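You operate a simulated robot arm through the tools that you are given. There is no shell and no other tool. Be economical: measure what you need, move in short steps, check, and stop when the job is done.

The job below is to be done with a simulated two-armed robot. You get a single attempt, and the scene is never put back.

Task
Stop the skid pump and lock it out with the green padlock.
Fine: STOP, mode knob OFF, main switch OFF, then hang the padlock, which stands under the control box, on the lock-out peg.
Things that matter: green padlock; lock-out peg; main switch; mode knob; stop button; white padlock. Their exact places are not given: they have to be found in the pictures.

It is judged by the outcome, as a careful person would: the job done as asked, and still so three seconds after it is handed in. It fails if anything else is knocked over, pushed out of place, dropped, spilled or broken.

Robot
Two 7-joint arms with three-finger grippers on one trunk, on a base that drives. Base frame: it is fixed to the floor where the robot stands at the start and does not move with it; the origin is under the middle of the robot, x ahead of it, y to its left, z up. Lengths are in m, angles in degrees, forces in N, time in s.
The left shoulder is at the start at [0.042, 0.154, 1.007], the right one opposite. With the tool pointing down near the work surface each hand reaches from about 0.1 to 0.62 m from the robot's upright axis, wherever it stands, measured 20 degrees to its own side. Places, roughly: lock-out peg [0.7, 0, 0.9]; main switch [0.6, 0.2, 1]; mode knob [0.6, 0.2, 1.3]; stop button [0.7, 0, 1]. Payload 2.69 kg a hand.
The TCP of each hand is the grasp point between the finger pads, 0.029 m short of the fingertips. In the tool frame z runs along the fingers and y along their closing line. The gripper opens to 0.12 m. The gripper's body begins 0.078 m behind the TCP.
Orientation is that of the tool frame in the base frame, as [roll, pitch, yaw] about the fixed x, y, z axes, in that order (R = Rz(yaw) Ry(pitch) Rx(roll)). With the fingers straight down and closing along the base's y, the tool's x points along the base's -x, its y along +y and its z along -z.

Tools
- The arms move only by the tool drive_tool. It takes "left_increments", "right_increments" or both (then of equal length, played together; a hand with none holds still); each is a list of rows, each a list of 6 numbers: the shift along the base's x, y, z in m, then the turn, a rotation vector about the base's x, y, z in degrees. In form: [[dx, dy, dz, rx, ry, rz], ...]. A call has 1 to 8 rows; each row is the pose to reach, as a shift and turn from the pose commanded when the call began. "left_claw" and "right_claw" are, for a hand that has rows, the opening, from 0 (shut) to 1 (fully open), set as the call begins (left out, the last holds). Each row takes 0.2 s and may step no farther than 0.05 m and 8.6 degrees from the row before; otherwise, or with a gripper value out of range, the whole call is refused. A pose out of reach is approached as far as the arm can. The call stops where the force on the tool passes 90 N (or 10 N more than at its start, if that is more) or the arm is blocked; 0.2 s more then pass. Each finger halts on what it meets, pressing with about 33 N; the grip force reading is that of the motor and also rises with nothing between the fingers. The clock runs only during rows and for 0.2 s after the last one: add rows that repeat a pose to give the fingers time. It gives the time, the measured TCP pose, the force on the tool (base axes), the opening and the grip force at its end, in the units of the frame above (readings bear some noise), with the torque about the TCP (base axes, N m) and any sound that the robot's microphone picked up.
- Cameras (640 x 400 px; columns grow to the right, rows downward): "scene" is now at [0.155, 0.0181, 1.1818]; the picture's right is [0.19, -0.98, 0.00], its down [-0.31, -0.06, -0.95] and it looks along [0.93, 0.18, -0.31] (base axes); focal length 214 px, centre (320, 200). "left" rides on the left gripper at [0.063, 0, -0.104] in its tool frame; the picture's right is [0.00, 1.00, 0.00], its down [-0.83, 0.00, -0.56] and it looks along [-0.56, 0.00, 0.83] (tool axes); focal length 275 px, centre (320, 200). "right" rides on the right gripper at [0.063, 0, -0.104] in its tool frame; the picture's right is [0.00, 1.00, 0.00], its down [-0.83, 0.00, -0.56] and it looks along [-0.56, 0.00, 0.83] (tool axes); focal length 275 px, centre (320, 200).
- get_image(camera): a new picture of that camera. The clock stands still meanwhile.
- raise_lower(by): slides the trunk up (or, below 0, down) by that many m; the arms and the scene camera ride with it, the base frame stays. It gives what a move gives, with no picture.
- drive_base(legs): drives the robot by 1 to 6 legs, each [ahead, left, turn to the left] in m, m and degrees, along the robot's own axes; the way and the turn of a leg run together, so that a leg with both is an arc; at most 1.5 m and 180 degrees a leg. The arms and the cameras ride along, it lands a little off, and it stops where it bumps. It gives what a move gives.
- aim_head(pan, tilt): turns the head with the scene camera to pan (to the left, within 80 degrees either way) and tilt (down, from -29 to 69), counted from straight ahead of the robot. It gives what a move gives.
- measure_at(camera, pixels): for up to 12 pixels [column, row] of the newest picture of that camera ("zoom" is the newest enlarged one), the place [x, y, z] in the base frame of the surface seen there, good to about 0.002 m. The clock stands still meanwhile.
- zoom(camera, box): a new picture of the part [left, top, right, bottom] of that camera's present view, enlarged. The clock stands still meanwhile.
- finish_job(): hands the job in; it is judged then, once.

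Work in short steps. Measure before you move; look again where a grasp or a placing could have gone wrong, and mend it. You have 80 turns and 70 pictures in all, those below and enlarged ones among them. Open the grippers and draw the arms clear of the work before you hand the job in, unless the task says otherwise; then end with one line.

The tools are called by a JSON object that holds its "method" and its "body". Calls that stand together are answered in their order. drive_tool: Moves the arms, as the interface text tells. Its arguments: {"type":"object","properties":{"left_increments":{"type":"array","items":{"type":"array","items":{"type":"number"}}},"left_claw":{"type":"number"},"right_increments":{"type":"array","items":{"type":"array","items":{"type":"number"}}},"right_claw":{"type":"number"}},"required":[]} The other tools are called the same way: raise_lower (by) slides the trunk up or down; drive_base (legs) drives the base; aim_head (pan, tilt) turns the head that bears the scene camera; get_image (camera) takes a picture; measure_at (camera, pixels) gives the place of the surface under pixels of a picture; zoom (camera, box) takes an enlarged picture of a part of a camera's view; finish_job () hands the job in.

At the start:

```text
clock: 0.0
left_ee_pos: [0.4372, 0.3027, 0.9994]
left_tool_rot: [180.0, 0.1, -179.9]
left_ft_force: [-0.3, -0.5, 0.9]
left_moment: [0.03, -0.01, -0.03]
left_width: 0.12
left_gripper_force: 0.0
right_ee_pos: [0.3347, -0.0783, 1.0003]
right_tool_rot: [-180.0, 0.0, -180.0]
right_ft_force: [0.7, -0.7, -0.6]
right_moment: [-0.03, 0.01, 0.0]
right_width: 0.1202
right_gripper_force: 0.2
trunk travel left (down, up): [-0.375, 0.063]
robot x, y, heading: [0.0007, 0.0016, 0.0]
head pan, tilt: [10.8, 18.3]
```

scene: 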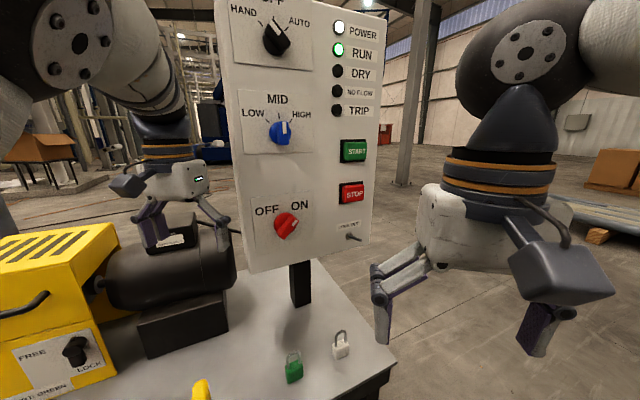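
right: 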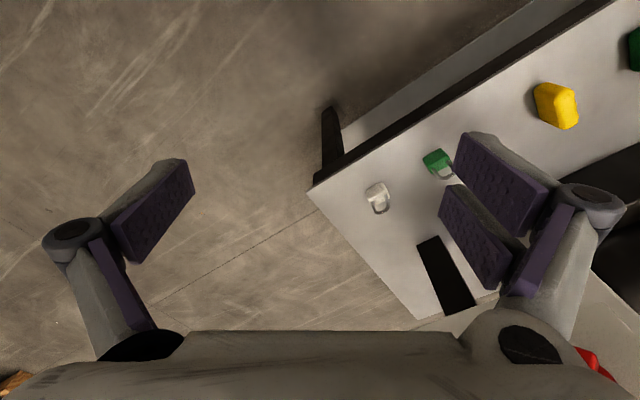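
left: 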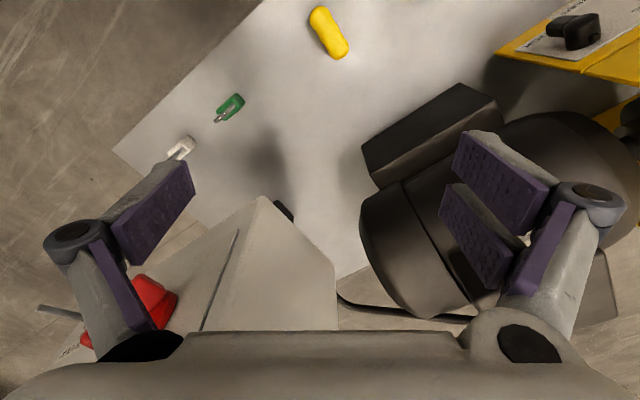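

The scene picture shows the panel: mode knob near (276,38), blue MID knob (280,130), STOP (352,193), main switch (287,225), peg (353,237), padlocks at (293,367) and (340,343). I zoom in and measure.

{"method": "zoom", "body": {"camera": "scene", "box": [210, 130, 400, 280]}}

{"method": "measure_at", "body": {"camera": "scene", "pixels": [[276, 38], [250, 60], [287, 225], [265, 235], [352, 195], [357, 238], [345, 236], [335, 220], [245, 175], [310, 175], [293, 367], [340, 343]]}}

{"method": "aim_head", "body": {"pan": 10.8, "tilt": 0}}

{"method": "get_image", "body": {"camera": "scene"}}

```text
2.67 times, centred on (305, 205) of scene
```

zoom: 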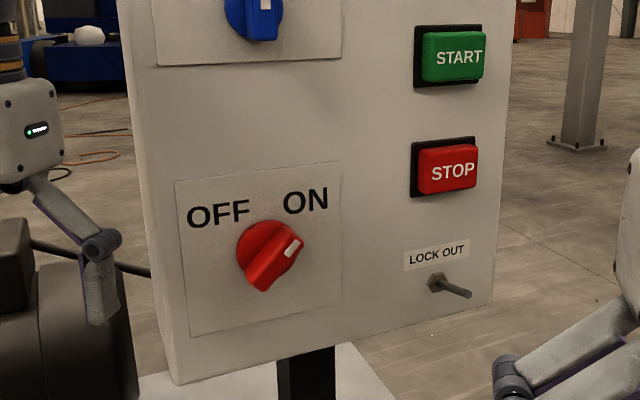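

```text
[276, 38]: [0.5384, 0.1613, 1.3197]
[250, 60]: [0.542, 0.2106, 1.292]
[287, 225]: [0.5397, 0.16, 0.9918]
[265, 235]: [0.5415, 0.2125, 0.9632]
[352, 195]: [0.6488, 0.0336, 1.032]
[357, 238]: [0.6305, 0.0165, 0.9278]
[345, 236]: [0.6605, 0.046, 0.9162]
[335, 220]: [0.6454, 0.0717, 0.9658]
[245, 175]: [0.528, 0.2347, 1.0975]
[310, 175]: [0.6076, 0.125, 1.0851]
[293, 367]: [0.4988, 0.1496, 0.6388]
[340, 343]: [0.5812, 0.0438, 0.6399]
```

```text
clock: 0.8
left_ee_pos: [0.4371, 0.3021, 0.9994]
left_tool_rot: [180.0, 0.0, 180.0]
left_ft_force: [0.0, -0.6, 0.2]
left_moment: [-0.01, 0.01, 0.02]
left_width: 0.1199
left_gripper_force: 0.0
right_ee_pos: [0.3351, -0.0773, 0.9994]
right_tool_rot: [180.0, 0.1, -179.9]
right_ft_force: [0.3, -0.1, 0.8]
right_moment: [-0.01, -0.01, -0.05]
right_width: 0.1199
right_gripper_force: 0.0
trunk travel left (down, up): [-0.375, 0.063]
robot x, y, heading: [-0.0014, 0.0013, -0.0]
head pan, tilt: [10.8, 0.0]
```

```text
65 pictures are left
```

scene: 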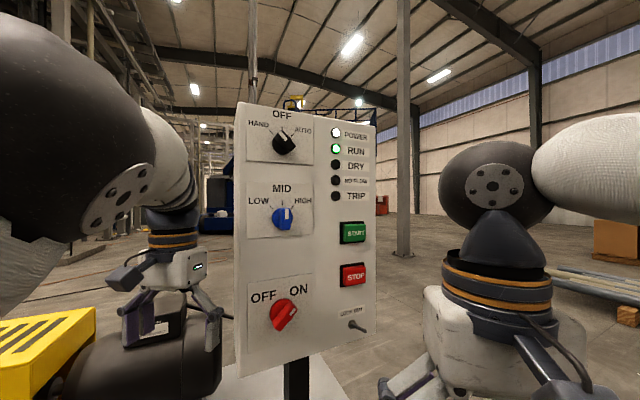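

The mode knob at (284,145) points towards AUTO. I enlarge the mode knob area and measure panel points for the plane.

{"method": "zoom", "body": {"camera": "scene", "box": [230, 95, 330, 165]}}

{"method": "measure_at", "body": {"camera": "scene", "pixels": [[242, 250], [315, 245], [372, 140], [243, 110], [243, 350], [367, 338], [284, 145], [283, 313], [352, 275], [353, 325], [364, 330], [284, 217]]}}

```text
5.71 times, centred on (280, 130) of scene
```

zoom: 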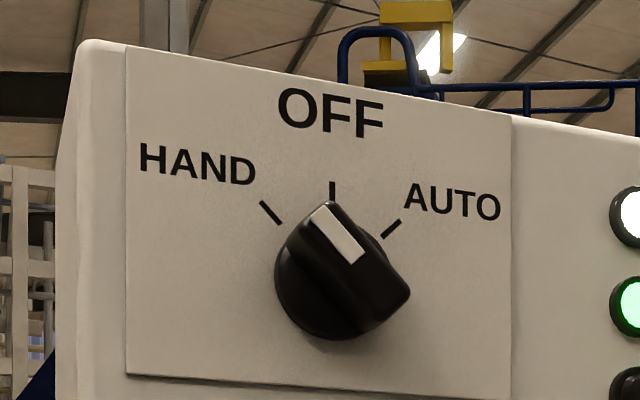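

```text
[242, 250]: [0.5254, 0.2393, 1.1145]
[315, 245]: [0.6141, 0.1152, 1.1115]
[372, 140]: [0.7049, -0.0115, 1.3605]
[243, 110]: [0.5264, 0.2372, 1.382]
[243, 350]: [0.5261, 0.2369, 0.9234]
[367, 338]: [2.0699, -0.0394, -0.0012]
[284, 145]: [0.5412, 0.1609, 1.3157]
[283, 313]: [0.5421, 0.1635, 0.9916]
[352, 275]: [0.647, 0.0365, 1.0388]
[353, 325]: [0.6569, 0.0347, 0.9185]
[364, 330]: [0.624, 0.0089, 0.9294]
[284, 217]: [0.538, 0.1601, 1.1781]
```

The mode knob's white mark points up-left, to HAND (zoom (320,210)–(360,260)); the main switch mark points to ON. Next I look down to see the table edges and the padlocks.

{"method": "aim_head", "body": {"pan": 10.8, "tilt": 50}}

{"method": "get_image", "body": {"camera": "scene"}}

```text
clock: 2.0
left_ee_pos: [0.4372, 0.3024, 0.9984]
left_tool_rot: [-179.9, -0.1, -179.8]
left_ft_force: [-0.1, 0.6, 0.2]
left_moment: [0.01, -0.01, -0.02]
left_width: 0.12
left_gripper_force: 0.1
right_ee_pos: [0.3352, -0.0787, 1.0004]
right_tool_rot: [-179.9, 0.0, 180.0]
right_ft_force: [0.3, 0.3, -0.2]
right_moment: [-0.04, 0.01, 0.0]
right_width: 0.12
right_gripper_force: 0.1
trunk travel left (down, up): [-0.375, 0.063]
robot x, y, heading: [0.0014, 0.0001, 0.1]
head pan, tilt: [10.8, 50.0]
```

```text
63 pictures are left
```

scene: 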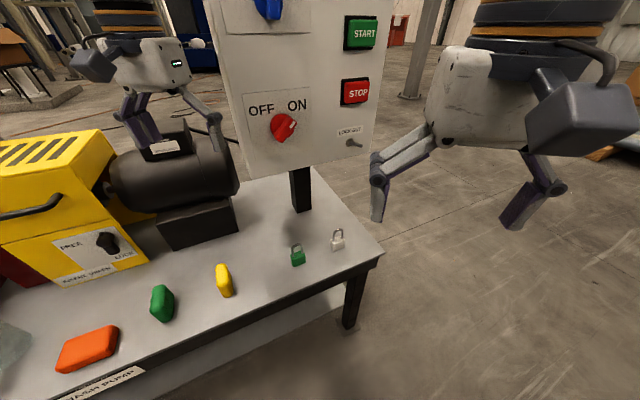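

{"method": "measure_at", "body": {"camera": "scene", "pixels": [[298, 258], [297, 247], [338, 243], [383, 255], [200, 338], [60, 395], [340, 190], [304, 205], [292, 258], [304, 262], [350, 325], [222, 285]]}}

{"method": "zoom", "body": {"camera": "scene", "box": [260, 210, 380, 285]}}

```text
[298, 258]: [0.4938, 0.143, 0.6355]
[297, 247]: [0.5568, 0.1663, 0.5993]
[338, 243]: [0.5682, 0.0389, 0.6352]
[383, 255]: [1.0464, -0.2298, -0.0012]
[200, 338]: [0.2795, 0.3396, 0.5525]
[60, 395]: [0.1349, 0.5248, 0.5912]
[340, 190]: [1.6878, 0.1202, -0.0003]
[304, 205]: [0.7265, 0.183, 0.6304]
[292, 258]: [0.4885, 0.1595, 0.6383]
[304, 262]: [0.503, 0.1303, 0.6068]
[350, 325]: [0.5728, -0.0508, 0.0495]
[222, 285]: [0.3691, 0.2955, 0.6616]
```

```text
5.33 times, centred on (320, 248) of scene
```

zoom: 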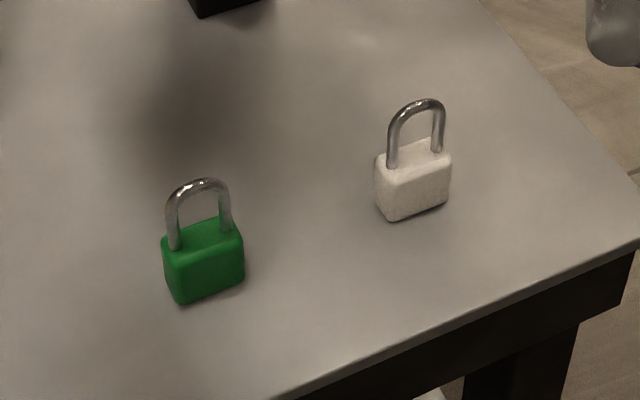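

The panel normal is turned 35.6° from the robot's heading and the table edge lies 0.42 m off. I turn the base square to the panel first, then shift right along it.

{"method": "drive_base", "body": {"legs": [[0, 0, 35.6], [0, -0.2, 0]]}}

{"method": "aim_head", "body": {"pan": 0, "tilt": 25}}

{"method": "get_image", "body": {"camera": "scene"}}

```text
clock: 5.8
left_ee_pos: [0.2979, 0.3367, 1.0001]
left_tool_rot: [-180.0, 0.0, -144.5]
left_ft_force: [0.3, -0.3, 0.0]
left_moment: [-0.01, 0.03, 0.01]
left_width: 0.12
left_gripper_force: 0.1
right_ee_pos: [0.4352, -0.0324, 0.9999]
right_tool_rot: [180.0, -0.1, -144.5]
right_ft_force: [-1.0, 0.0, -0.2]
right_moment: [0.06, 0.03, 0.03]
right_width: 0.1201
right_gripper_force: 0.1
trunk travel left (down, up): [-0.375, 0.063]
robot x, y, heading: [0.118, -0.1627, 35.4]
head pan, tilt: [10.8, 50.0]
```

```text
clock: 6.7
left_ee_pos: [0.2963, 0.3367, 1.0009]
left_tool_rot: [179.9, 0.0, -144.6]
left_ft_force: [-0.2, -0.7, -0.5]
left_moment: [-0.01, -0.05, 0.0]
left_width: 0.1201
left_gripper_force: 0.1
right_ee_pos: [0.4339, -0.0321, 1.0001]
right_tool_rot: [-179.9, 0.0, -144.4]
right_ft_force: [0.0, -1.2, 0.2]
right_moment: [0.0, 0.0, -0.03]
right_width: 0.1201
right_gripper_force: 0.0
trunk travel left (down, up): [-0.375, 0.063]
robot x, y, heading: [0.1191, -0.1613, 35.6]
head pan, tilt: [0.0, 25.0]
```

```text
61 pictures are left
```

scene: 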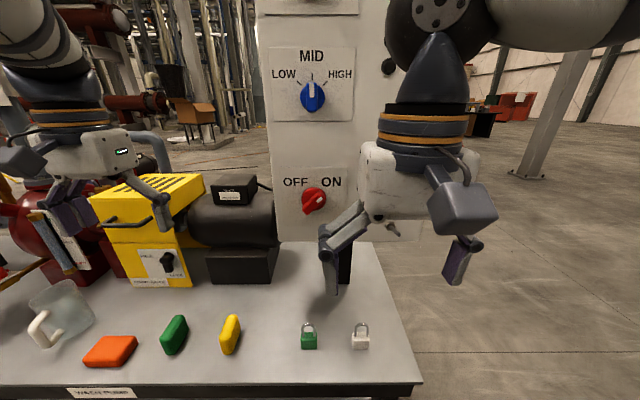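

Robot is now square to the panel. I shut the right hand and swing both hands' fingers forward (turn about the panel's right axis), right hand moving in front of STOP.

{"method": "drive_tool", "body": {"right_increments": [[0.0153, 0, 0.0044, 4.947, -6.911, 0], [0.0306, 0, 0.0088, 9.894, -13.822, 0], [0.0459, 0, 0.0132, 14.841, -20.733, 0], [0.0612, 0, 0.0176, 19.788, -27.644, 0], [0.0765, 0, 0.022, 24.735, -34.555, 0], [0.0918, 0, 0.0264, 29.682, -41.466, 0], [0.1071, 0, 0.0308, 34.629, -48.377, 0], [0.1226, 0, 0.035, 39.576, -55.288, 0]], "left_increments": [[0, 0, 0.0, 4.947, -6.911, 0], [0, 0, 0, 9.894, -13.822, 0], [0, 0, 0, 14.841, -20.733, 0], [0, 0, 0, 19.788, -27.644, 0], [0, 0, 0, 24.735, -34.555, 0], [0, 0, 0, 29.682, -41.466, 0], [0, 0, 0, 34.629, -48.377, 0], [0, 0, 0, 39.576, -55.288, 0]], "right_claw": 0}}

{"method": "drive_tool", "body": {"right_increments": [[0, 0, 0, 4.36, -6.09, 0], [0, 0, 0, 8.73, -12.2, 0], [0, 0, 0, 12.8, -17.89, 0], [0, 0, 0, 12.8, -17.89, 0]], "left_increments": [[0, 0, 0, 4.36, -6.09, 0], [0, 0, 0, 8.73, -12.2, 0], [0, 0, 0, 12.8, -17.89, 0], [0, 0, 0, 12.8, -17.89, 0]]}}

{"method": "get_image", "body": {"camera": "scene"}}

{"method": "get_image", "body": {"camera": "right"}}

```text
clock: 8.5
left_ee_pos: [0.2818, 0.3619, 0.9772]
left_tool_rot: [179.7, 68.1, -144.7]
left_ft_force: [0.5, -0.1, -0.6]
left_moment: [0.02, 0.03, -0.02]
left_width: 0.12
left_gripper_force: 0.1
left hand out of reach, approached as far as the arm can: row 2, 3, 4, 5, 6, 7, 8
right_ee_pos: [0.5583, -0.0331, 1.0359]
right_tool_rot: [179.7, 68.1, -144.8]
right_ft_force: [-0.7, -0.5, -1.0]
right_moment: [-0.02, 0.01, 0.0]
right_width: 0.0
right_gripper_force: 28.1
trunk travel left (down, up): [-0.375, 0.063]
robot x, y, heading: [0.1164, -0.1624, 35.3]
head pan, tilt: [0.0, 25.0]
```

```text
clock: 9.5
left_ee_pos: [0.2899, 0.3773, 0.9744]
left_tool_rot: [62.6, 89.8, 98.2]
left_ft_force: [0.2, 0.3, -0.2]
left_moment: [0.04, -0.01, -0.02]
left_width: 0.1202
left_gripper_force: 0.1
left hand out of reach, approached as far as the arm can: row 1, 2, 3, 4
right_ee_pos: [0.5773, 0.0006, 1.043]
right_tool_rot: [52.7, 89.9, 88.5]
right_ft_force: [0.7, 0.1, 0.0]
right_moment: [0.04, 0.01, -0.04]
right_width: 0.0
right_gripper_force: 28.6
right hand out of reach, approached as far as the arm can: row 1, 2, 3, 4
trunk travel left (down, up): [-0.375, 0.063]
robot x, y, heading: [0.1169, -0.1629, 35.5]
head pan, tilt: [0.0, 25.0]
```

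```text
60 pictures are left
```

scene: 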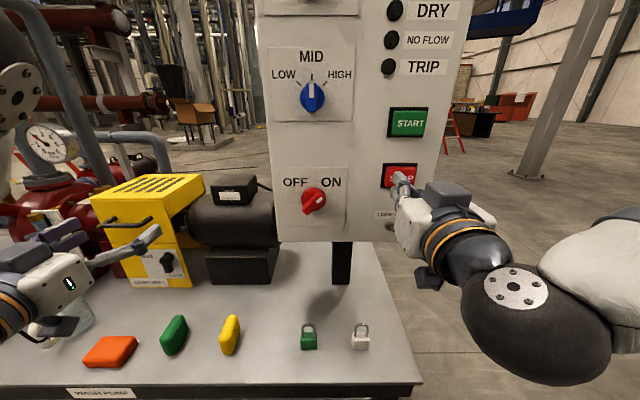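

```text
59 pictures are left
```

right: 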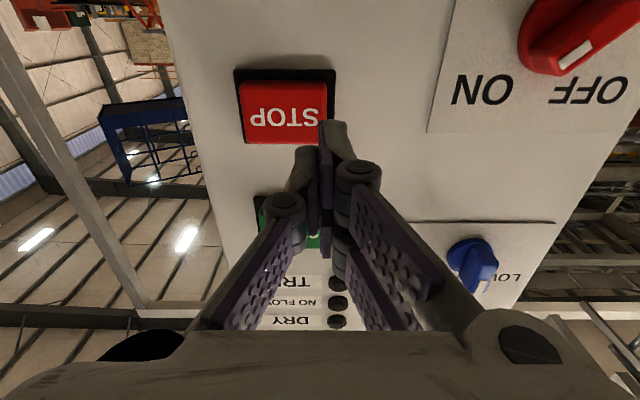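

Fingers point forward but the arms are cramped (too close). STOP is visible ahead at (285,110). I back the base 0.12 m to give room.

{"method": "drive_base", "body": {"legs": [[-0.12, 0, 0]]}}

{"method": "drive_tool", "body": {"right_increments": [[0.0, 0, 0, 0, 0, 0], [0, 0, 0, 0, 0, 0]], "left_increments": [[0.0, 0, 0, 0, 0, 0], [0, 0, 0, 0, 0, 0]]}}

```text
clock: 10.8
left_ee_pos: [0.1923, 0.3083, 0.9741]
left_tool_rot: [74.2, 89.9, 109.7]
left_ft_force: [-0.4, -0.7, -0.3]
left_moment: [0.02, 0.04, 0.0]
left_width: 0.1202
left_gripper_force: 0.0
right_ee_pos: [0.4812, -0.0674, 1.0415]
right_tool_rot: [58.3, 89.8, 93.8]
right_ft_force: [-0.4, -0.3, -0.2]
right_moment: [-0.03, 0.01, -0.01]
right_width: 0.0
right_gripper_force: 28.4
trunk travel left (down, up): [-0.375, 0.063]
robot x, y, heading: [0.0189, -0.2273, 35.4]
head pan, tilt: [0.0, 25.0]
```

```text
clock: 11.4
left_ee_pos: [0.195, 0.3083, 0.9738]
left_tool_rot: [104.4, 89.9, 140.0]
left_ft_force: [0.4, 0.0, 0.1]
left_moment: [0.01, -0.01, 0.0]
left_width: 0.1201
left_gripper_force: 0.2
right_ee_pos: [0.4816, -0.0671, 1.0432]
right_tool_rot: [80.8, 90.0, 116.2]
right_ft_force: [-0.9, 0.5, 0.6]
right_moment: [-0.02, 0.0, -0.03]
right_width: 0.0
right_gripper_force: 28.5
trunk travel left (down, up): [-0.375, 0.063]
robot x, y, heading: [0.0209, -0.2325, 35.7]
head pan, tilt: [0.0, 25.0]
```

Reachable now. I advance the right fingertips to about 2 cm in front of STOP.

{"method": "drive_tool", "body": {"right_increments": [[0.03, 0.016, -0.003, 0, 0, 0], [0.06, 0.032, -0.006, 0, 0, 0], [0.09, 0.048, -0.01, 0, 0, 0], [0.1144, 0.0635, -0.01, 0, 0, 0]]}}

{"method": "get_image", "body": {"camera": "right"}}

{"method": "zoom", "body": {"camera": "scene", "box": [260, 40, 500, 240]}}

```text
clock: 12.4
left_ee_pos: [0.1929, 0.312, 0.9729]
left_tool_rot: [-155.7, 89.9, -120.3]
left_ft_force: [0.2, 1.2, -0.5]
left_moment: [0.04, -0.04, -0.06]
left_width: 0.12
left_gripper_force: 0.0
right_ee_pos: [0.5941, 0.0015, 1.0288]
right_tool_rot: [-177.8, 89.3, -142.6]
right_ft_force: [-1.0, 1.2, -0.8]
right_moment: [0.01, -0.01, -0.09]
right_width: 0.0
right_gripper_force: 28.4
right hand out of reach, approached as far as the arm can: row 3, 4
trunk travel left (down, up): [-0.375, 0.063]
robot x, y, heading: [0.0205, -0.2329, 35.3]
head pan, tilt: [0.0, 25.0]
```

```text
58 pictures are left
```

right: 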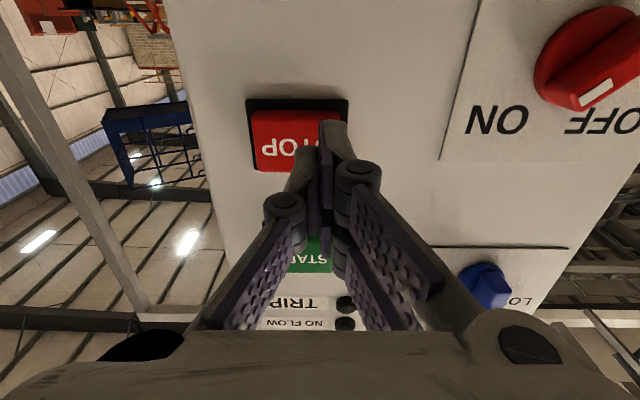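

```text
2.00 times, centred on (380, 140) of scene
```

zoom: 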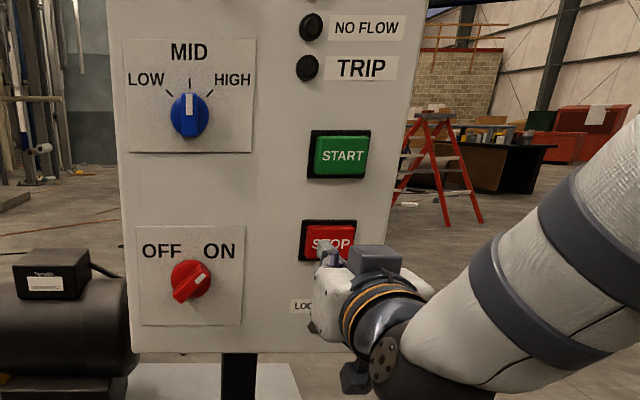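

The hand is near its far limit here. I measure STOP precisely, and back the hand off 7 cm before driving the base 8 cm closer.

{"method": "measure_at", "body": {"camera": "right", "pixels": [[262, 120], [310, 118], [262, 160], [300, 165], [290, 140], [330, 105]]}}

{"method": "drive_tool", "body": {"right_increments": [[-0.028, -0.02, 0.002, 0, 0, 0], [-0.057, -0.041, 0.003, 0, 0, 0]]}}

{"method": "drive_base", "body": {"legs": [[0.08, 0, 0]]}}

```text
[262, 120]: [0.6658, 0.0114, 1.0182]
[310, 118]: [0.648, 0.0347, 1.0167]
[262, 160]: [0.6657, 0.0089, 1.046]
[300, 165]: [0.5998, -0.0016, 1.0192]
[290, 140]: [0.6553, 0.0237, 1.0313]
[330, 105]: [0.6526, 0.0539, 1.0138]
```

```text
clock: 13.0
left_ee_pos: [0.1934, 0.3083, 0.9758]
left_tool_rot: [82.6, 89.9, 118.0]
left_ft_force: [0.6, -0.5, 0.2]
left_moment: [-0.05, 0.01, 0.01]
left_width: 0.1201
left_gripper_force: 0.1
right_ee_pos: [0.5365, -0.0401, 1.0323]
right_tool_rot: [65.2, 89.9, 100.7]
right_ft_force: [-0.4, -0.1, 0.0]
right_moment: [-0.01, 0.02, 0.06]
right_width: 0.0
right_gripper_force: 28.5
trunk travel left (down, up): [-0.375, 0.063]
robot x, y, heading: [0.0166, -0.2329, 35.5]
head pan, tilt: [0.0, 25.0]
```

```text
clock: 14.0
left_ee_pos: [0.2581, 0.3543, 0.9733]
left_tool_rot: [126.3, 90.0, 161.8]
left_ft_force: [0.8, 0.3, -0.8]
left_moment: [0.02, -0.01, 0.0]
left_width: 0.12
left_gripper_force: 0.1
right_ee_pos: [0.6013, 0.0069, 1.0316]
right_tool_rot: [99.0, 89.9, 134.3]
right_ft_force: [-0.4, 0.6, -1.3]
right_moment: [-0.02, -0.01, 0.02]
right_width: 0.0
right_gripper_force: 28.6
trunk travel left (down, up): [-0.375, 0.063]
robot x, y, heading: [0.085, -0.1877, 35.4]
head pan, tilt: [0.0, 25.0]
```

STOP centre is u≈0.364, face n≈0.546 (panel axes); the tip stands at 0.522. I shift 1.9 cm right and press about 8 mm, then back off.

{"method": "drive_tool", "body": {"right_increments": [[0.011, -0.0154, 0.001, 0, 0, 0], [0.011, -0.0154, 0.001, 0, 0, 0], [0.0273, -0.0038, 0.001, 0, 0, 0], [0.0338, 0.0009, 0.001, 0, 0, 0], [0.0387, 0.0044, 0.001, 0, 0, 0], [0.0387, 0.0044, 0.001, 0, 0, 0], [0.011, -0.0154, 0.001, 0, 0, 0]]}}

{"method": "get_image", "body": {"camera": "right"}}

{"method": "aim_head", "body": {"pan": 0, "tilt": -10}}

{"method": "get_image", "body": {"camera": "scene"}}

```text
clock: 15.6
left_ee_pos: [0.2587, 0.3554, 0.9745]
left_tool_rot: [104.2, 89.9, 139.7]
left_ft_force: [-0.4, 0.2, -1.0]
left_moment: [0.0, -0.01, 0.0]
left_width: 0.1201
left_gripper_force: 0.0
right_ee_pos: [0.6096, 0.0038, 1.0328]
right_tool_rot: [74.5, 90.0, 109.7]
right_ft_force: [-0.4, -1.1, 0.2]
right_moment: [0.02, -0.01, -0.01]
right_width: 0.0
right_gripper_force: 28.0
right hand out of reach, approached as far as the arm can: row 1, 2, 3, 4, 5, 6, 7
trunk travel left (down, up): [-0.375, 0.063]
robot x, y, heading: [0.0859, -0.1895, 35.3]
head pan, tilt: [0.0, 25.0]
```

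```text
56 pictures are left
```

right: 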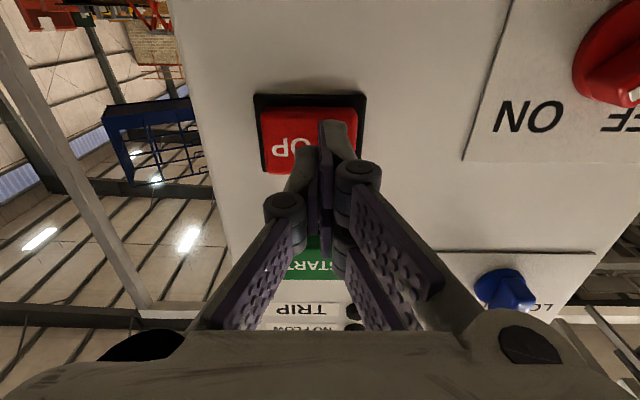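

```text
clock: 16.6
left_ee_pos: [0.2589, 0.3554, 0.9745]
left_tool_rot: [104.1, 89.9, 139.7]
left_ft_force: [0.5, 0.3, -0.4]
left_moment: [0.01, 0.01, -0.03]
left_width: 0.12
left_gripper_force: 0.0
right_ee_pos: [0.6103, 0.005, 1.0332]
right_tool_rot: [74.3, 89.9, 109.5]
right_ft_force: [0.3, 0.5, -0.3]
right_moment: [-0.02, 0.01, -0.02]
right_width: 0.0
right_gripper_force: 28.7
trunk travel left (down, up): [-0.375, 0.063]
robot x, y, heading: [0.085, -0.1839, 35.4]
head pan, tilt: [0.0, -10.0]
```

```text
55 pictures are left
```

scene: 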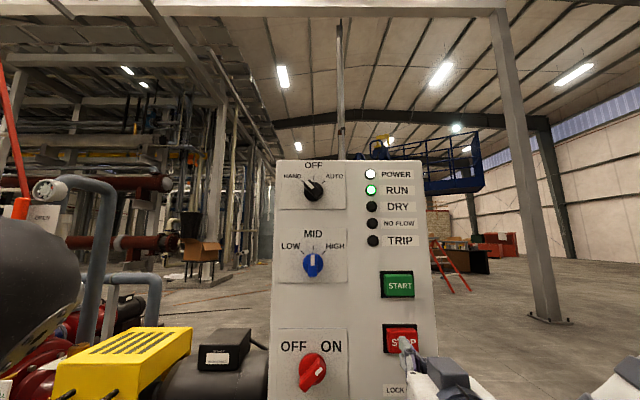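

RUN lamp still lit; the arm was wrist-limited pointing level, so STOP wasn't pressed. I pitch the fingers 20° down, shift onto STOP, and press.

{"method": "drive_tool", "body": {"right_increments": [[0.002, -0.003, 0.003, -3.88, 5.42, 0], [0.004, -0.006, 0.007, -7.76, 10.84, 0], [0.0064, -0.0089, 0.01, -11.64, 16.26, 0], [0.0064, -0.0089, 0.01, -11.64, 16.26, 0]]}}

{"method": "get_image", "body": {"camera": "right"}}

```text
clock: 17.6
left_ee_pos: [0.2566, 0.3542, 0.9735]
left_tool_rot: [105.9, 89.9, 141.3]
left_ft_force: [-0.2, 1.6, 0.7]
left_moment: [-0.01, -0.02, 0.0]
left_width: 0.12
left_gripper_force: 0.0
right_ee_pos: [0.6164, -0.0046, 1.0429]
right_tool_rot: [179.7, 70.0, -144.8]
right_ft_force: [0.8, 1.6, 0.3]
right_moment: [0.0, -0.02, -0.04]
right_width: 0.0
right_gripper_force: 28.6
trunk travel left (down, up): [-0.375, 0.063]
robot x, y, heading: [0.0837, -0.1863, 35.2]
head pan, tilt: [0.0, -10.0]
```

```text
54 pictures are left
```

right: 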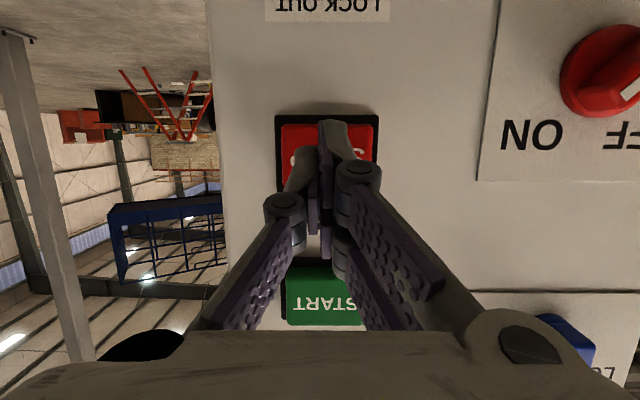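

The finger is centred on STOP now. I press forward about 3 cm and retreat.

{"method": "drive_tool", "body": {"right_increments": [[0.0146, 0.0105, 0, 0, 0, 0], [0.0195, 0.014, 0, 0, 0, 0], [0.0244, 0.0175, 0, 0, 0, 0], [0.026, 0.0186, 0, 0, 0, 0], [0.026, 0.0186, 0, 0, 0, 0], [0.0, 0.0, 0, 0, 0, 0]]}}

{"method": "zoom", "body": {"camera": "scene", "box": [260, 140, 460, 270]}}

```text
clock: 19.0
left_ee_pos: [0.2578, 0.354, 0.9743]
left_tool_rot: [76.1, 89.9, 111.6]
left_ft_force: [0.0, 0.3, 0.1]
left_moment: [0.01, 0.01, -0.01]
left_width: 0.1198
left_gripper_force: 0.0
right_ee_pos: [0.6155, -0.0068, 1.0447]
right_tool_rot: [179.7, 70.2, -144.9]
right_ft_force: [-0.5, -1.0, -0.2]
right_moment: [0.01, -0.02, -0.01]
right_width: 0.0
right_gripper_force: 28.5
trunk travel left (down, up): [-0.375, 0.063]
robot x, y, heading: [0.0845, -0.1861, 35.6]
head pan, tilt: [0.0, -10.0]
heard: click
```

```text
3.08 times, centred on (360, 205) of scene
```

zoom: 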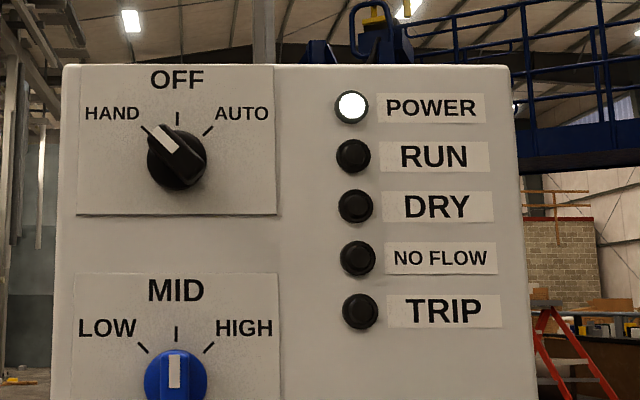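

A click was heard and RUN is dark: the pump is stopped. The mode knob points at HAND; I bring the left hand in front of it, pre-turned 45° counter-clockwise, and draw the right hand aside.

{"method": "measure_at", "body": {"camera": "zoom", "pixels": [[165, 140], [185, 160], [178, 148], [155, 155], [200, 175], [110, 190], [240, 190], [160, 358], [173, 375], [195, 150]]}}

{"method": "drive_tool", "body": {"left_increments": [[0.0235, -0.0225, 0.0345, -3.66, -2.62, 0], [0.047, -0.0451, 0.069, -7.32, -5.24, 0], [0.0705, -0.0676, 0.1035, -10.98, -7.86, 0], [0.094, -0.0901, 0.138, -14.64, -10.48, 0], [0.1175, -0.1127, 0.1725, -18.3, -13.1, 0]], "right_increments": [[-0.015, -0.02, 0, 0, 0, 0], [-0.03, -0.04, 0, 0, 0, 0], [-0.03, -0.06, 0, 0, 0, 0], [-0.03, -0.08, 0, 0, 0, 0], [-0.03, -0.09, 0, 0, 0, 0]], "left_claw": 0.5}}

{"method": "drive_tool", "body": {"left_increments": [[0.0235, -0.0225, 0.0345, -3.66, -2.62, 0], [0.047, -0.0451, 0.069, -7.32, -5.24, 0], [0.0705, -0.0676, 0.1035, -10.98, -7.86, 0], [0.094, -0.0901, 0.138, -14.64, -10.48, 0], [0.1175, -0.1127, 0.1725, -18.3, -13.1, 0]]}}

{"method": "get_image", "body": {"camera": "left"}}

{"method": "get_image", "body": {"camera": "scene"}}

```text
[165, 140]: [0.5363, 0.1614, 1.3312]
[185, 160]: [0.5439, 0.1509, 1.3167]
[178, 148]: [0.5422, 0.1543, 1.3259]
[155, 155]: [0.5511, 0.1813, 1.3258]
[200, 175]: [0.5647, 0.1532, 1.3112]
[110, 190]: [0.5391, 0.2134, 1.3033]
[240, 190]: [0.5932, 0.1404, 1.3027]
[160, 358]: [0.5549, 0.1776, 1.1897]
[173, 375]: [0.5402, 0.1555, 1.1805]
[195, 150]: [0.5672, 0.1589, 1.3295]
```

```text
clock: 20.2
left_ee_pos: [0.3095, 0.3257, 1.0205]
left_tool_rot: [-90.0, 67.5, -54.9]
left_ft_force: [-0.5, -0.6, 0.3]
left_moment: [0.0, -0.01, -0.01]
left_width: 0.06
left_gripper_force: 0.1
left hand out of reach, approached as far as the arm can: row 1, 2, 3, 4, 5
right_ee_pos: [0.5856, -0.0957, 1.043]
right_tool_rot: [179.8, 70.0, -144.8]
right_ft_force: [-0.2, -0.1, 0.2]
right_moment: [0.0, 0.02, 0.01]
right_width: 0.0
right_gripper_force: 29.2
trunk travel left (down, up): [-0.375, 0.063]
robot x, y, heading: [0.0829, -0.1831, 35.3]
head pan, tilt: [0.0, -10.0]
```

```text
clock: 21.4
left_ee_pos: [0.3122, 0.3242, 1.0199]
left_tool_rot: [-90.1, 45.0, -55.4]
left_ft_force: [-0.1, 0.6, -0.3]
left_moment: [-0.04, 0.03, -0.01]
left_width: 0.0599
left_gripper_force: 0.0
left hand out of reach, approached as far as the arm can: row 1, 2, 3, 4, 5
right_ee_pos: [0.5863, -0.0943, 1.0443]
right_tool_rot: [179.8, 70.0, -144.6]
right_ft_force: [-0.1, 0.3, -0.7]
right_moment: [-0.02, -0.04, -0.01]
right_width: 0.0001
right_gripper_force: 28.4
trunk travel left (down, up): [-0.375, 0.063]
robot x, y, heading: [0.0844, -0.1844, 35.3]
head pan, tilt: [0.0, -10.0]
```

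```text
52 pictures are left
```

left: 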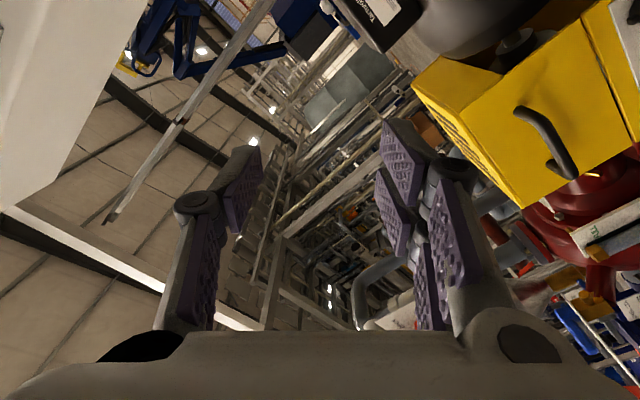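

```text
51 pictures are left
```

scene: 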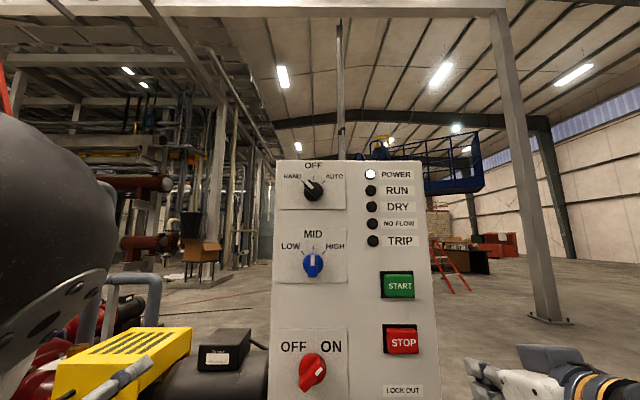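

The left arm is cramped pointing level beside its shoulder. I pitch its fingers down 30° while rising and moving toward the knob, to level later.

{"method": "drive_tool", "body": {"left_increments": [[0.0116, -0.0163, 0.03, -4.37, 6.1, 0], [0.0232, -0.0326, 0.06, -8.73, 12.2, 0], [0.0348, -0.0489, 0.09, -13.1, 18.3, 0], [0.0464, -0.0652, 0.12, -17.46, 24.4, 0], [0.0639, -0.0896, 0.155, -17.46, 24.4, 0], [0.0814, -0.114, 0.19, -17.46, 24.4, 0], [0.0989, -0.1384, 0.225, -17.46, 24.4, 0], [0.1164, -0.1628, 0.26, -17.46, 24.4, 0]]}}

{"method": "get_image", "body": {"camera": "scene"}}

```text
clock: 23.2
left_ee_pos: [0.4727, 0.2011, 1.3464]
left_tool_rot: [-129.4, 37.8, -80.9]
left_ft_force: [-0.5, -0.1, -0.3]
left_moment: [0.01, 0.01, -0.01]
left_width: 0.0601
left_gripper_force: 0.0
left hand out of reach, approached as far as the arm can: row 1, 2, 3, 4, 5, 6, 7, 8
right_ee_pos: [0.5861, -0.0947, 1.0447]
right_tool_rot: [179.9, 70.0, -144.6]
right_ft_force: [0.1, 0.1, -0.5]
right_moment: [-0.02, -0.01, 0.0]
right_width: 0.0001
right_gripper_force: 28.2
trunk travel left (down, up): [-0.375, 0.063]
robot x, y, heading: [0.0835, -0.1855, 35.5]
head pan, tilt: [0.0, -10.0]
```

```text
50 pictures are left
```

scene: 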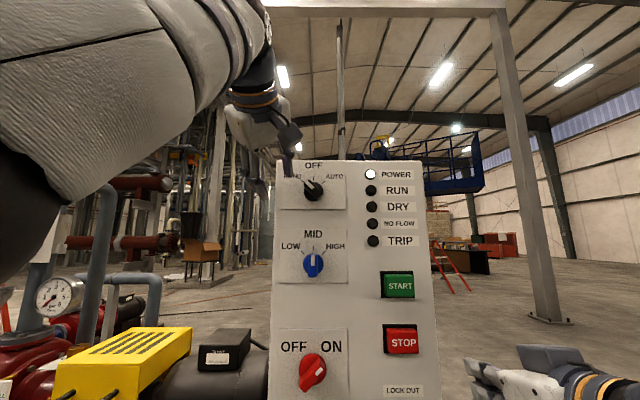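

Left TCP is at n≈0.50, u≈0.11, z 1.346. I back off slightly, align with the knob centre (u 0.187, z 1.323) and level the fingers.

{"method": "drive_tool", "body": {"left_increments": [[-0.0211, -0.0151, 0, 0, 0, 0], [0.0008, -0.0456, -0.012, 0, 0, 0], [0.0226, -0.0761, -0.023, 0, 0, 0], [0.0226, -0.0761, -0.023, 4.37, -6.1, 0], [0.0226, -0.0761, -0.023, 8.73, -12.2, 0], [0.0226, -0.0761, -0.023, 13.1, -18.3, 0], [0.0226, -0.0761, -0.023, 17.46, -24.4, 0], [0.0226, -0.0761, -0.023, 17.46, -24.4, 0]]}}

{"method": "get_image", "body": {"camera": "left"}}

{"method": "get_image", "body": {"camera": "scene"}}

```text
clock: 25.0
left_ee_pos: [0.5505, 0.1604, 1.4169]
left_tool_rot: [-89.5, 45.1, -53.8]
left_ft_force: [-28.1, -12.6, -8.1]
left_moment: [-0.69, 1.26, 0.8]
left_width: 0.0742
left_gripper_force: 10.6
left hand out of reach, approached as far as the arm can: row 1, 2, 3, 4, 5, 6, 7, 8
right_ee_pos: [0.5822, -0.0968, 1.0464]
right_tool_rot: [179.9, 70.3, -144.5]
right_ft_force: [-0.2, -0.8, 0.9]
right_moment: [-0.01, 0.03, 0.01]
right_width: 0.0002
right_gripper_force: 28.2
trunk travel left (down, up): [-0.375, 0.063]
robot x, y, heading: [0.0848, -0.1867, 35.7]
head pan, tilt: [0.0, -10.0]
```

```text
49 pictures are left
```

left: 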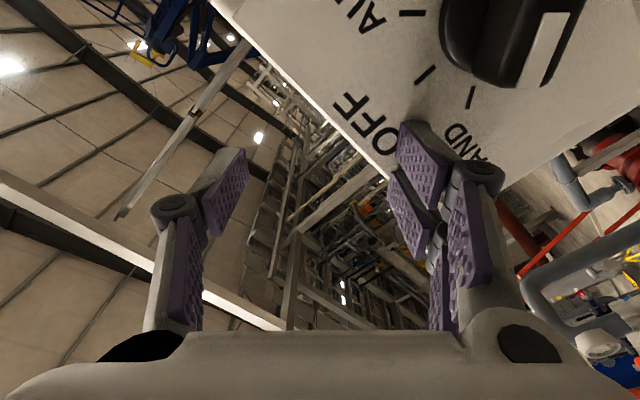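

```text
48 pictures are left
```

scene: 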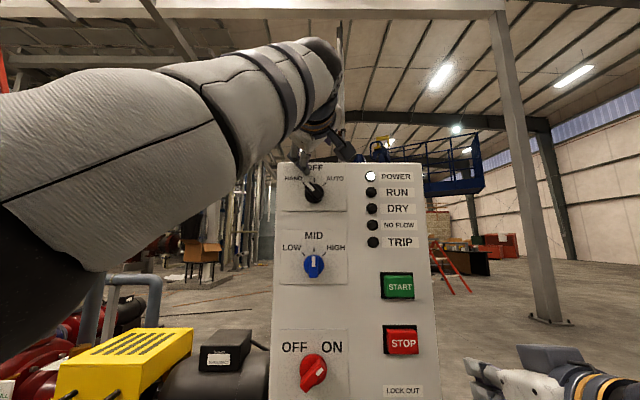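

The arm is cramped and a finger touched the panel (28 N); the base is simply too close. I back off 15 cm.

{"method": "drive_base", "body": {"legs": [[-0.15, 0, 0]]}}

{"method": "get_image", "body": {"camera": "scene"}}

```text
clock: 26.4
left_ee_pos: [0.4367, 0.0729, 1.4135]
left_tool_rot: [-89.9, 45.1, -54.5]
left_ft_force: [0.1, 0.0, 0.8]
left_moment: [0.01, 0.01, -0.04]
left_width: 0.0602
left_gripper_force: 0.0
right_ee_pos: [0.4635, -0.1819, 1.0439]
right_tool_rot: [179.8, 70.0, -144.9]
right_ft_force: [-0.5, -0.9, -0.2]
right_moment: [0.02, 0.04, 0.01]
right_width: 0.0002
right_gripper_force: 28.7
trunk travel left (down, up): [-0.375, 0.063]
robot x, y, heading: [-0.038, -0.2718, 35.3]
head pan, tilt: [0.0, -10.0]
```

```text
47 pictures are left
```

scene: 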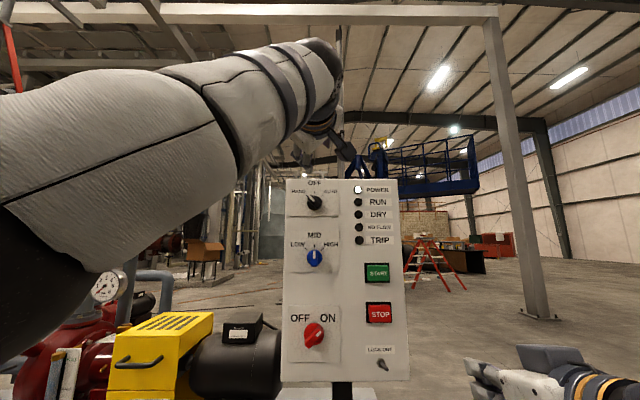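

The panel is intact. I bring the left hand to n≈0.47 in line with the mode knob.

{"method": "drive_tool", "body": {"left_increments": [[0.014, 0.012, -0.023, 0, 0, 0], [0.027, 0.024, -0.045, 0, 0, 0], [0.041, 0.036, -0.068, 0, 0, 0], [0.0543, 0.0487, -0.0905, 0, 0, 0], [0.0543, 0.0487, -0.0905, 0, 0, 0]]}}

{"method": "get_image", "body": {"camera": "left"}}

```text
clock: 27.6
left_ee_pos: [0.5024, 0.1231, 1.3301]
left_tool_rot: [-90.0, 45.2, -54.6]
left_ft_force: [-0.3, 0.3, 0.6]
left_moment: [-0.02, -0.01, 0.01]
left_width: 0.0602
left_gripper_force: 0.0
left hand out of reach, approached as far as the arm can: row 1, 2, 3, 4, 5
right_ee_pos: [0.4635, -0.1838, 1.0439]
right_tool_rot: [179.8, 70.0, -144.9]
right_ft_force: [-0.3, -0.5, 0.1]
right_moment: [0.02, 0.01, 0.01]
right_width: 0.0002
right_gripper_force: 28.6
trunk travel left (down, up): [-0.375, 0.063]
robot x, y, heading: [-0.0373, -0.2745, 35.4]
head pan, tilt: [0.0, -10.0]
```

```text
46 pictures are left
```

left: 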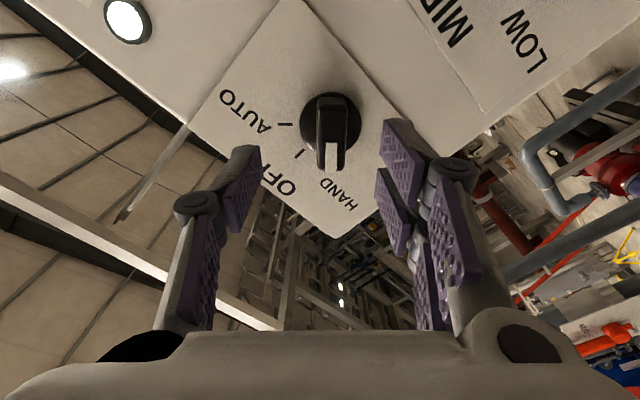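

The left camera shows the knob ridge vertical between the fingers at (330,130), so the grip is aligned. I correct about 5 mm and move in to n≈0.529.

{"method": "drive_tool", "body": {"left_increments": [[-0.003, 0.004, -0.007, 0, 0, 0], [0.01, 0.0135, -0.007, 0, 0, 0], [0.0234, 0.0229, -0.007, 0, 0, 0], [0.0368, 0.0325, -0.007, 0, 0, 0], [0.0368, 0.0325, -0.007, 0, 0, 0]]}}

{"method": "get_image", "body": {"camera": "left"}}

{"method": "zoom", "body": {"camera": "scene", "box": [250, 130, 410, 230]}}

```text
clock: 28.8
left_ee_pos: [0.511, 0.1432, 1.3171]
left_tool_rot: [-89.9, 45.1, -54.5]
left_ft_force: [0.0, -0.1, 0.3]
left_moment: [-0.01, -0.03, 0.0]
left_width: 0.06
left_gripper_force: 0.0
left hand out of reach, approached as far as the arm can: row 1, 2, 3, 4, 5
right_ee_pos: [0.4639, -0.1826, 1.045]
right_tool_rot: [179.8, 70.0, -144.9]
right_ft_force: [-1.1, 0.7, -1.1]
right_moment: [-0.01, -0.01, -0.03]
right_width: 0.0
right_gripper_force: 28.6
trunk travel left (down, up): [-0.375, 0.063]
robot x, y, heading: [-0.0373, -0.2742, 35.3]
head pan, tilt: [0.0, -10.0]
```

```text
45 pictures are left
```

left: 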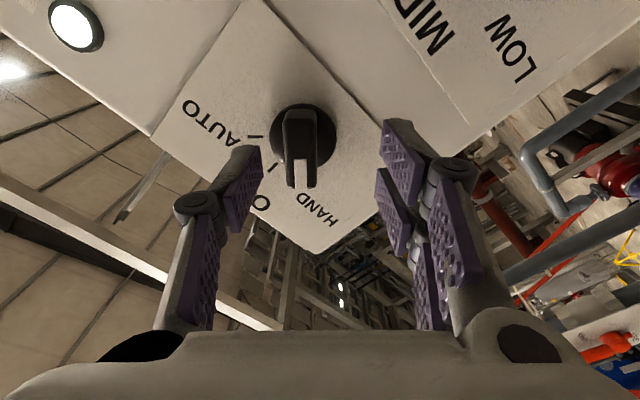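

```text
4.00 times, centred on (330, 180) of scene
```

zoom: 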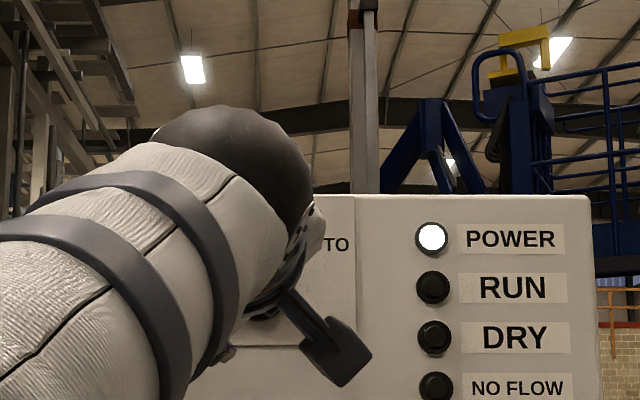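

The hand stopped short (n≈0.499), now likely at its far limit, since the arm is stretched high. I retreat it, raise the trunk 6 cm, and drive 5 cm closer.

{"method": "drive_tool", "body": {"left_increments": [[-0.03, -0.024, 0.005, 0, 0, 0], [-0.037, -0.033, 0.005, 0, 0, 0]]}}

{"method": "raise_lower", "body": {"by": 0.06}}

{"method": "drive_base", "body": {"legs": [[0.05, 0, 0]]}}

{"method": "drive_tool", "body": {"left_increments": [[0, 0, -0.03, 0, 0, 0], [0, 0, -0.06, 0, 0, 0], [0, 0, -0.06, 0, 0, 0]]}}

{"method": "get_image", "body": {"camera": "left"}}

```text
clock: 29.4
left_ee_pos: [0.501, 0.1196, 1.3361]
left_tool_rot: [-90.0, 45.0, -54.6]
left_ft_force: [-0.2, 0.0, 0.6]
left_moment: [0.0, 0.0, -0.04]
left_width: 0.06
left_gripper_force: 0.0
left hand out of reach, approached as far as the arm can: row 1, 2
right_ee_pos: [0.4659, -0.1827, 1.0443]
right_tool_rot: [179.8, 70.0, -144.8]
right_ft_force: [-0.7, 0.6, 0.9]
right_moment: [0.03, 0.01, 0.04]
right_width: 0.0001
right_gripper_force: 27.7
trunk travel left (down, up): [-0.375, 0.063]
robot x, y, heading: [-0.0315, -0.2725, 35.3]
head pan, tilt: [0.0, -10.0]
```

```text
clock: 30.4
left_ee_pos: [0.3975, 0.0468, 1.532]
left_tool_rot: [-71.9, 43.7, -41.9]
left_ft_force: [-0.8, -0.9, -0.7]
left_moment: [0.0, -0.05, 0.04]
left_width: 0.06
left_gripper_force: 0.1
right_ee_pos: [0.4652, -0.1829, 1.1025]
right_tool_rot: [179.8, 69.8, -144.9]
right_ft_force: [0.4, -0.1, -0.5]
right_moment: [-0.01, -0.01, -0.01]
right_width: 0.0
right_gripper_force: 28.9
trunk travel left (down, up): [-0.435, 0.003]
robot x, y, heading: [-0.0378, -0.2721, 35.4]
head pan, tilt: [0.0, -10.0]
```

```text
clock: 31.3
left_ee_pos: [0.4381, 0.0736, 1.5332]
left_tool_rot: [-71.7, 43.6, -41.9]
left_ft_force: [0.4, 0.6, -0.7]
left_moment: [0.0, -0.02, -0.01]
left_width: 0.0604
left_gripper_force: 0.1
right_ee_pos: [0.5035, -0.1538, 1.1043]
right_tool_rot: [179.8, 70.0, -145.0]
right_ft_force: [1.0, -0.3, -0.9]
right_moment: [0.01, 0.0, 0.01]
right_width: 0.0
right_gripper_force: 28.7
trunk travel left (down, up): [-0.435, 0.003]
robot x, y, heading: [0.0026, -0.2424, 35.5]
head pan, tilt: [0.0, -10.0]
```

```text
clock: 32.1
left_ee_pos: [0.4584, 0.0876, 1.5106]
left_tool_rot: [-71.6, 43.5, -41.8]
left_ft_force: [-0.3, 0.0, -0.4]
left_moment: [-0.01, 0.05, 0.02]
left_width: 0.0599
left_gripper_force: 0.0
left hand out of reach, approached as far as the arm can: row 1, 2, 3
right_ee_pos: [0.5032, -0.154, 1.1041]
right_tool_rot: [179.8, 70.1, -144.9]
right_ft_force: [0.1, -0.1, 0.7]
right_moment: [0.02, -0.01, -0.03]
right_width: 0.0002
right_gripper_force: 28.4
trunk travel left (down, up): [-0.435, 0.003]
robot x, y, heading: [0.0025, -0.2456, 35.2]
head pan, tilt: [0.0, -10.0]
```

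```text
43 pictures are left
```

left: 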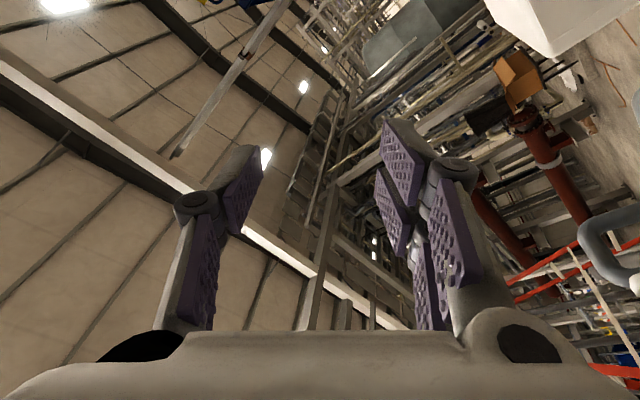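

The arm got into a poor posture. I reset it: undo the 45° turn, then pitch the fingers back down while moving left and lower, clear of the panel.

{"method": "drive_tool", "body": {"left_increments": [[-0.019, 0.027, 0, 5.93, 4.25, 1.72], [-0.038, 0.054, 0, 11.86, 8.5, 3.44], [-0.057, 0.081, 0, 17.79, 12.75, 5.16], [-0.076, 0.108, 0, 23.7, 17, 6.88], [-0.095, 0.135, 0, 29.65, 21.25, 8.6], [-0.115, 0.16, 0, 35.6, 25.5, 10.3]]}}

{"method": "drive_tool", "body": {"left_increments": [[-0.005, -0.003, -0.03, -4.947, 6.911, 0], [-0.01, -0.006, -0.06, -9.894, 13.822, 0], [-0.015, -0.009, -0.09, -14.841, 20.733, 0], [-0.02, -0.012, -0.12, -19.788, 27.644, 0], [-0.025, -0.015, -0.15, -24.735, 34.555, 0], [-0.03, -0.018, -0.18, -29.682, 41.466, 0], [-0.035, -0.021, -0.21, -34.629, 48.377, 0], [-0.04, -0.024, -0.24, -39.576, 55.288, 0]]}}

{"method": "drive_tool", "body": {"left_increments": [[0, 0, -0.02, -4.947, 6.911, 0], [0, 0, -0.04, -9.894, 13.822, 0], [0, 0, -0.06, -14.841, 20.733, 0], [0, 0, -0.08, -19.788, 27.644, 0], [0, 0, -0.08, -19.788, 27.644, 0]]}}

{"method": "get_image", "body": {"camera": "scene"}}

```text
clock: 33.5
left_ee_pos: [0.3657, 0.264, 1.5428]
left_tool_rot: [0.3, 77.0, 35.9]
left_ft_force: [-0.4, -0.2, 0.5]
left_moment: [-0.04, 0.0, -0.08]
left_width: 0.0599
left_gripper_force: 0.1
left hand out of reach, approached as far as the arm can: row 1, 2, 3, 4, 5, 6
right_ee_pos: [0.5032, -0.1538, 1.1053]
right_tool_rot: [179.9, 69.9, -144.8]
right_ft_force: [-0.4, -0.4, 0.3]
right_moment: [-0.01, -0.04, -0.02]
right_width: 0.0002
right_gripper_force: 28.7
trunk travel left (down, up): [-0.435, 0.003]
robot x, y, heading: [0.0021, -0.2457, 35.2]
head pan, tilt: [0.0, -10.0]
```

```text
clock: 35.3
left_ee_pos: [0.3117, 0.2348, 1.2885]
left_tool_rot: [-179.9, 34.9, -144.4]
left_ft_force: [0.0, -0.9, 0.0]
left_moment: [-0.02, 0.0, 0.0]
left_width: 0.0597
left_gripper_force: 0.0
left hand out of reach, approached as far as the arm can: row 1, 2, 3, 6, 7, 8
right_ee_pos: [0.5047, -0.1529, 1.1036]
right_tool_rot: [179.8, 70.0, -145.0]
right_ft_force: [0.4, 0.4, 0.4]
right_moment: [-0.02, 0.02, -0.03]
right_width: 0.0
right_gripper_force: 28.4
trunk travel left (down, up): [-0.435, 0.003]
robot x, y, heading: [0.0016, -0.2435, 35.6]
head pan, tilt: [0.0, -10.0]
```

```text
clock: 36.5
left_ee_pos: [0.2528, 0.2142, 1.1708]
left_tool_rot: [-179.9, 0.9, -144.4]
left_ft_force: [0.2, -0.2, -0.3]
left_moment: [-0.02, 0.0, -0.01]
left_width: 0.06
left_gripper_force: 0.1
left hand out of reach, approached as far as the arm can: row 1, 2, 3, 4, 5
right_ee_pos: [0.5044, -0.1538, 1.1042]
right_tool_rot: [179.8, 70.0, -144.8]
right_ft_force: [0.1, 0.0, 1.0]
right_moment: [0.02, 0.0, 0.02]
right_width: 0.0001
right_gripper_force: 28.7
trunk travel left (down, up): [-0.435, 0.003]
robot x, y, heading: [-0.0009, -0.2453, 35.3]
head pan, tilt: [0.0, -10.0]
```

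```text
42 pictures are left
```

scene: 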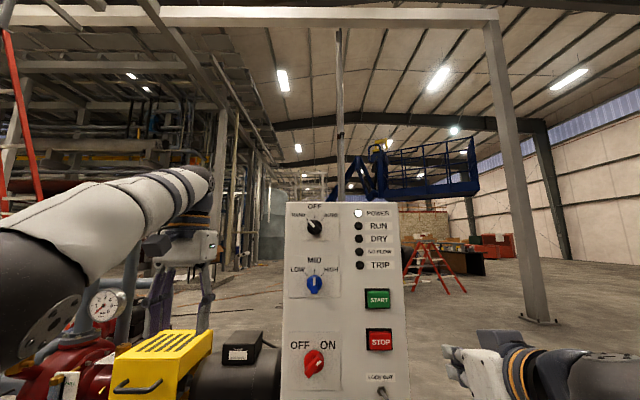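

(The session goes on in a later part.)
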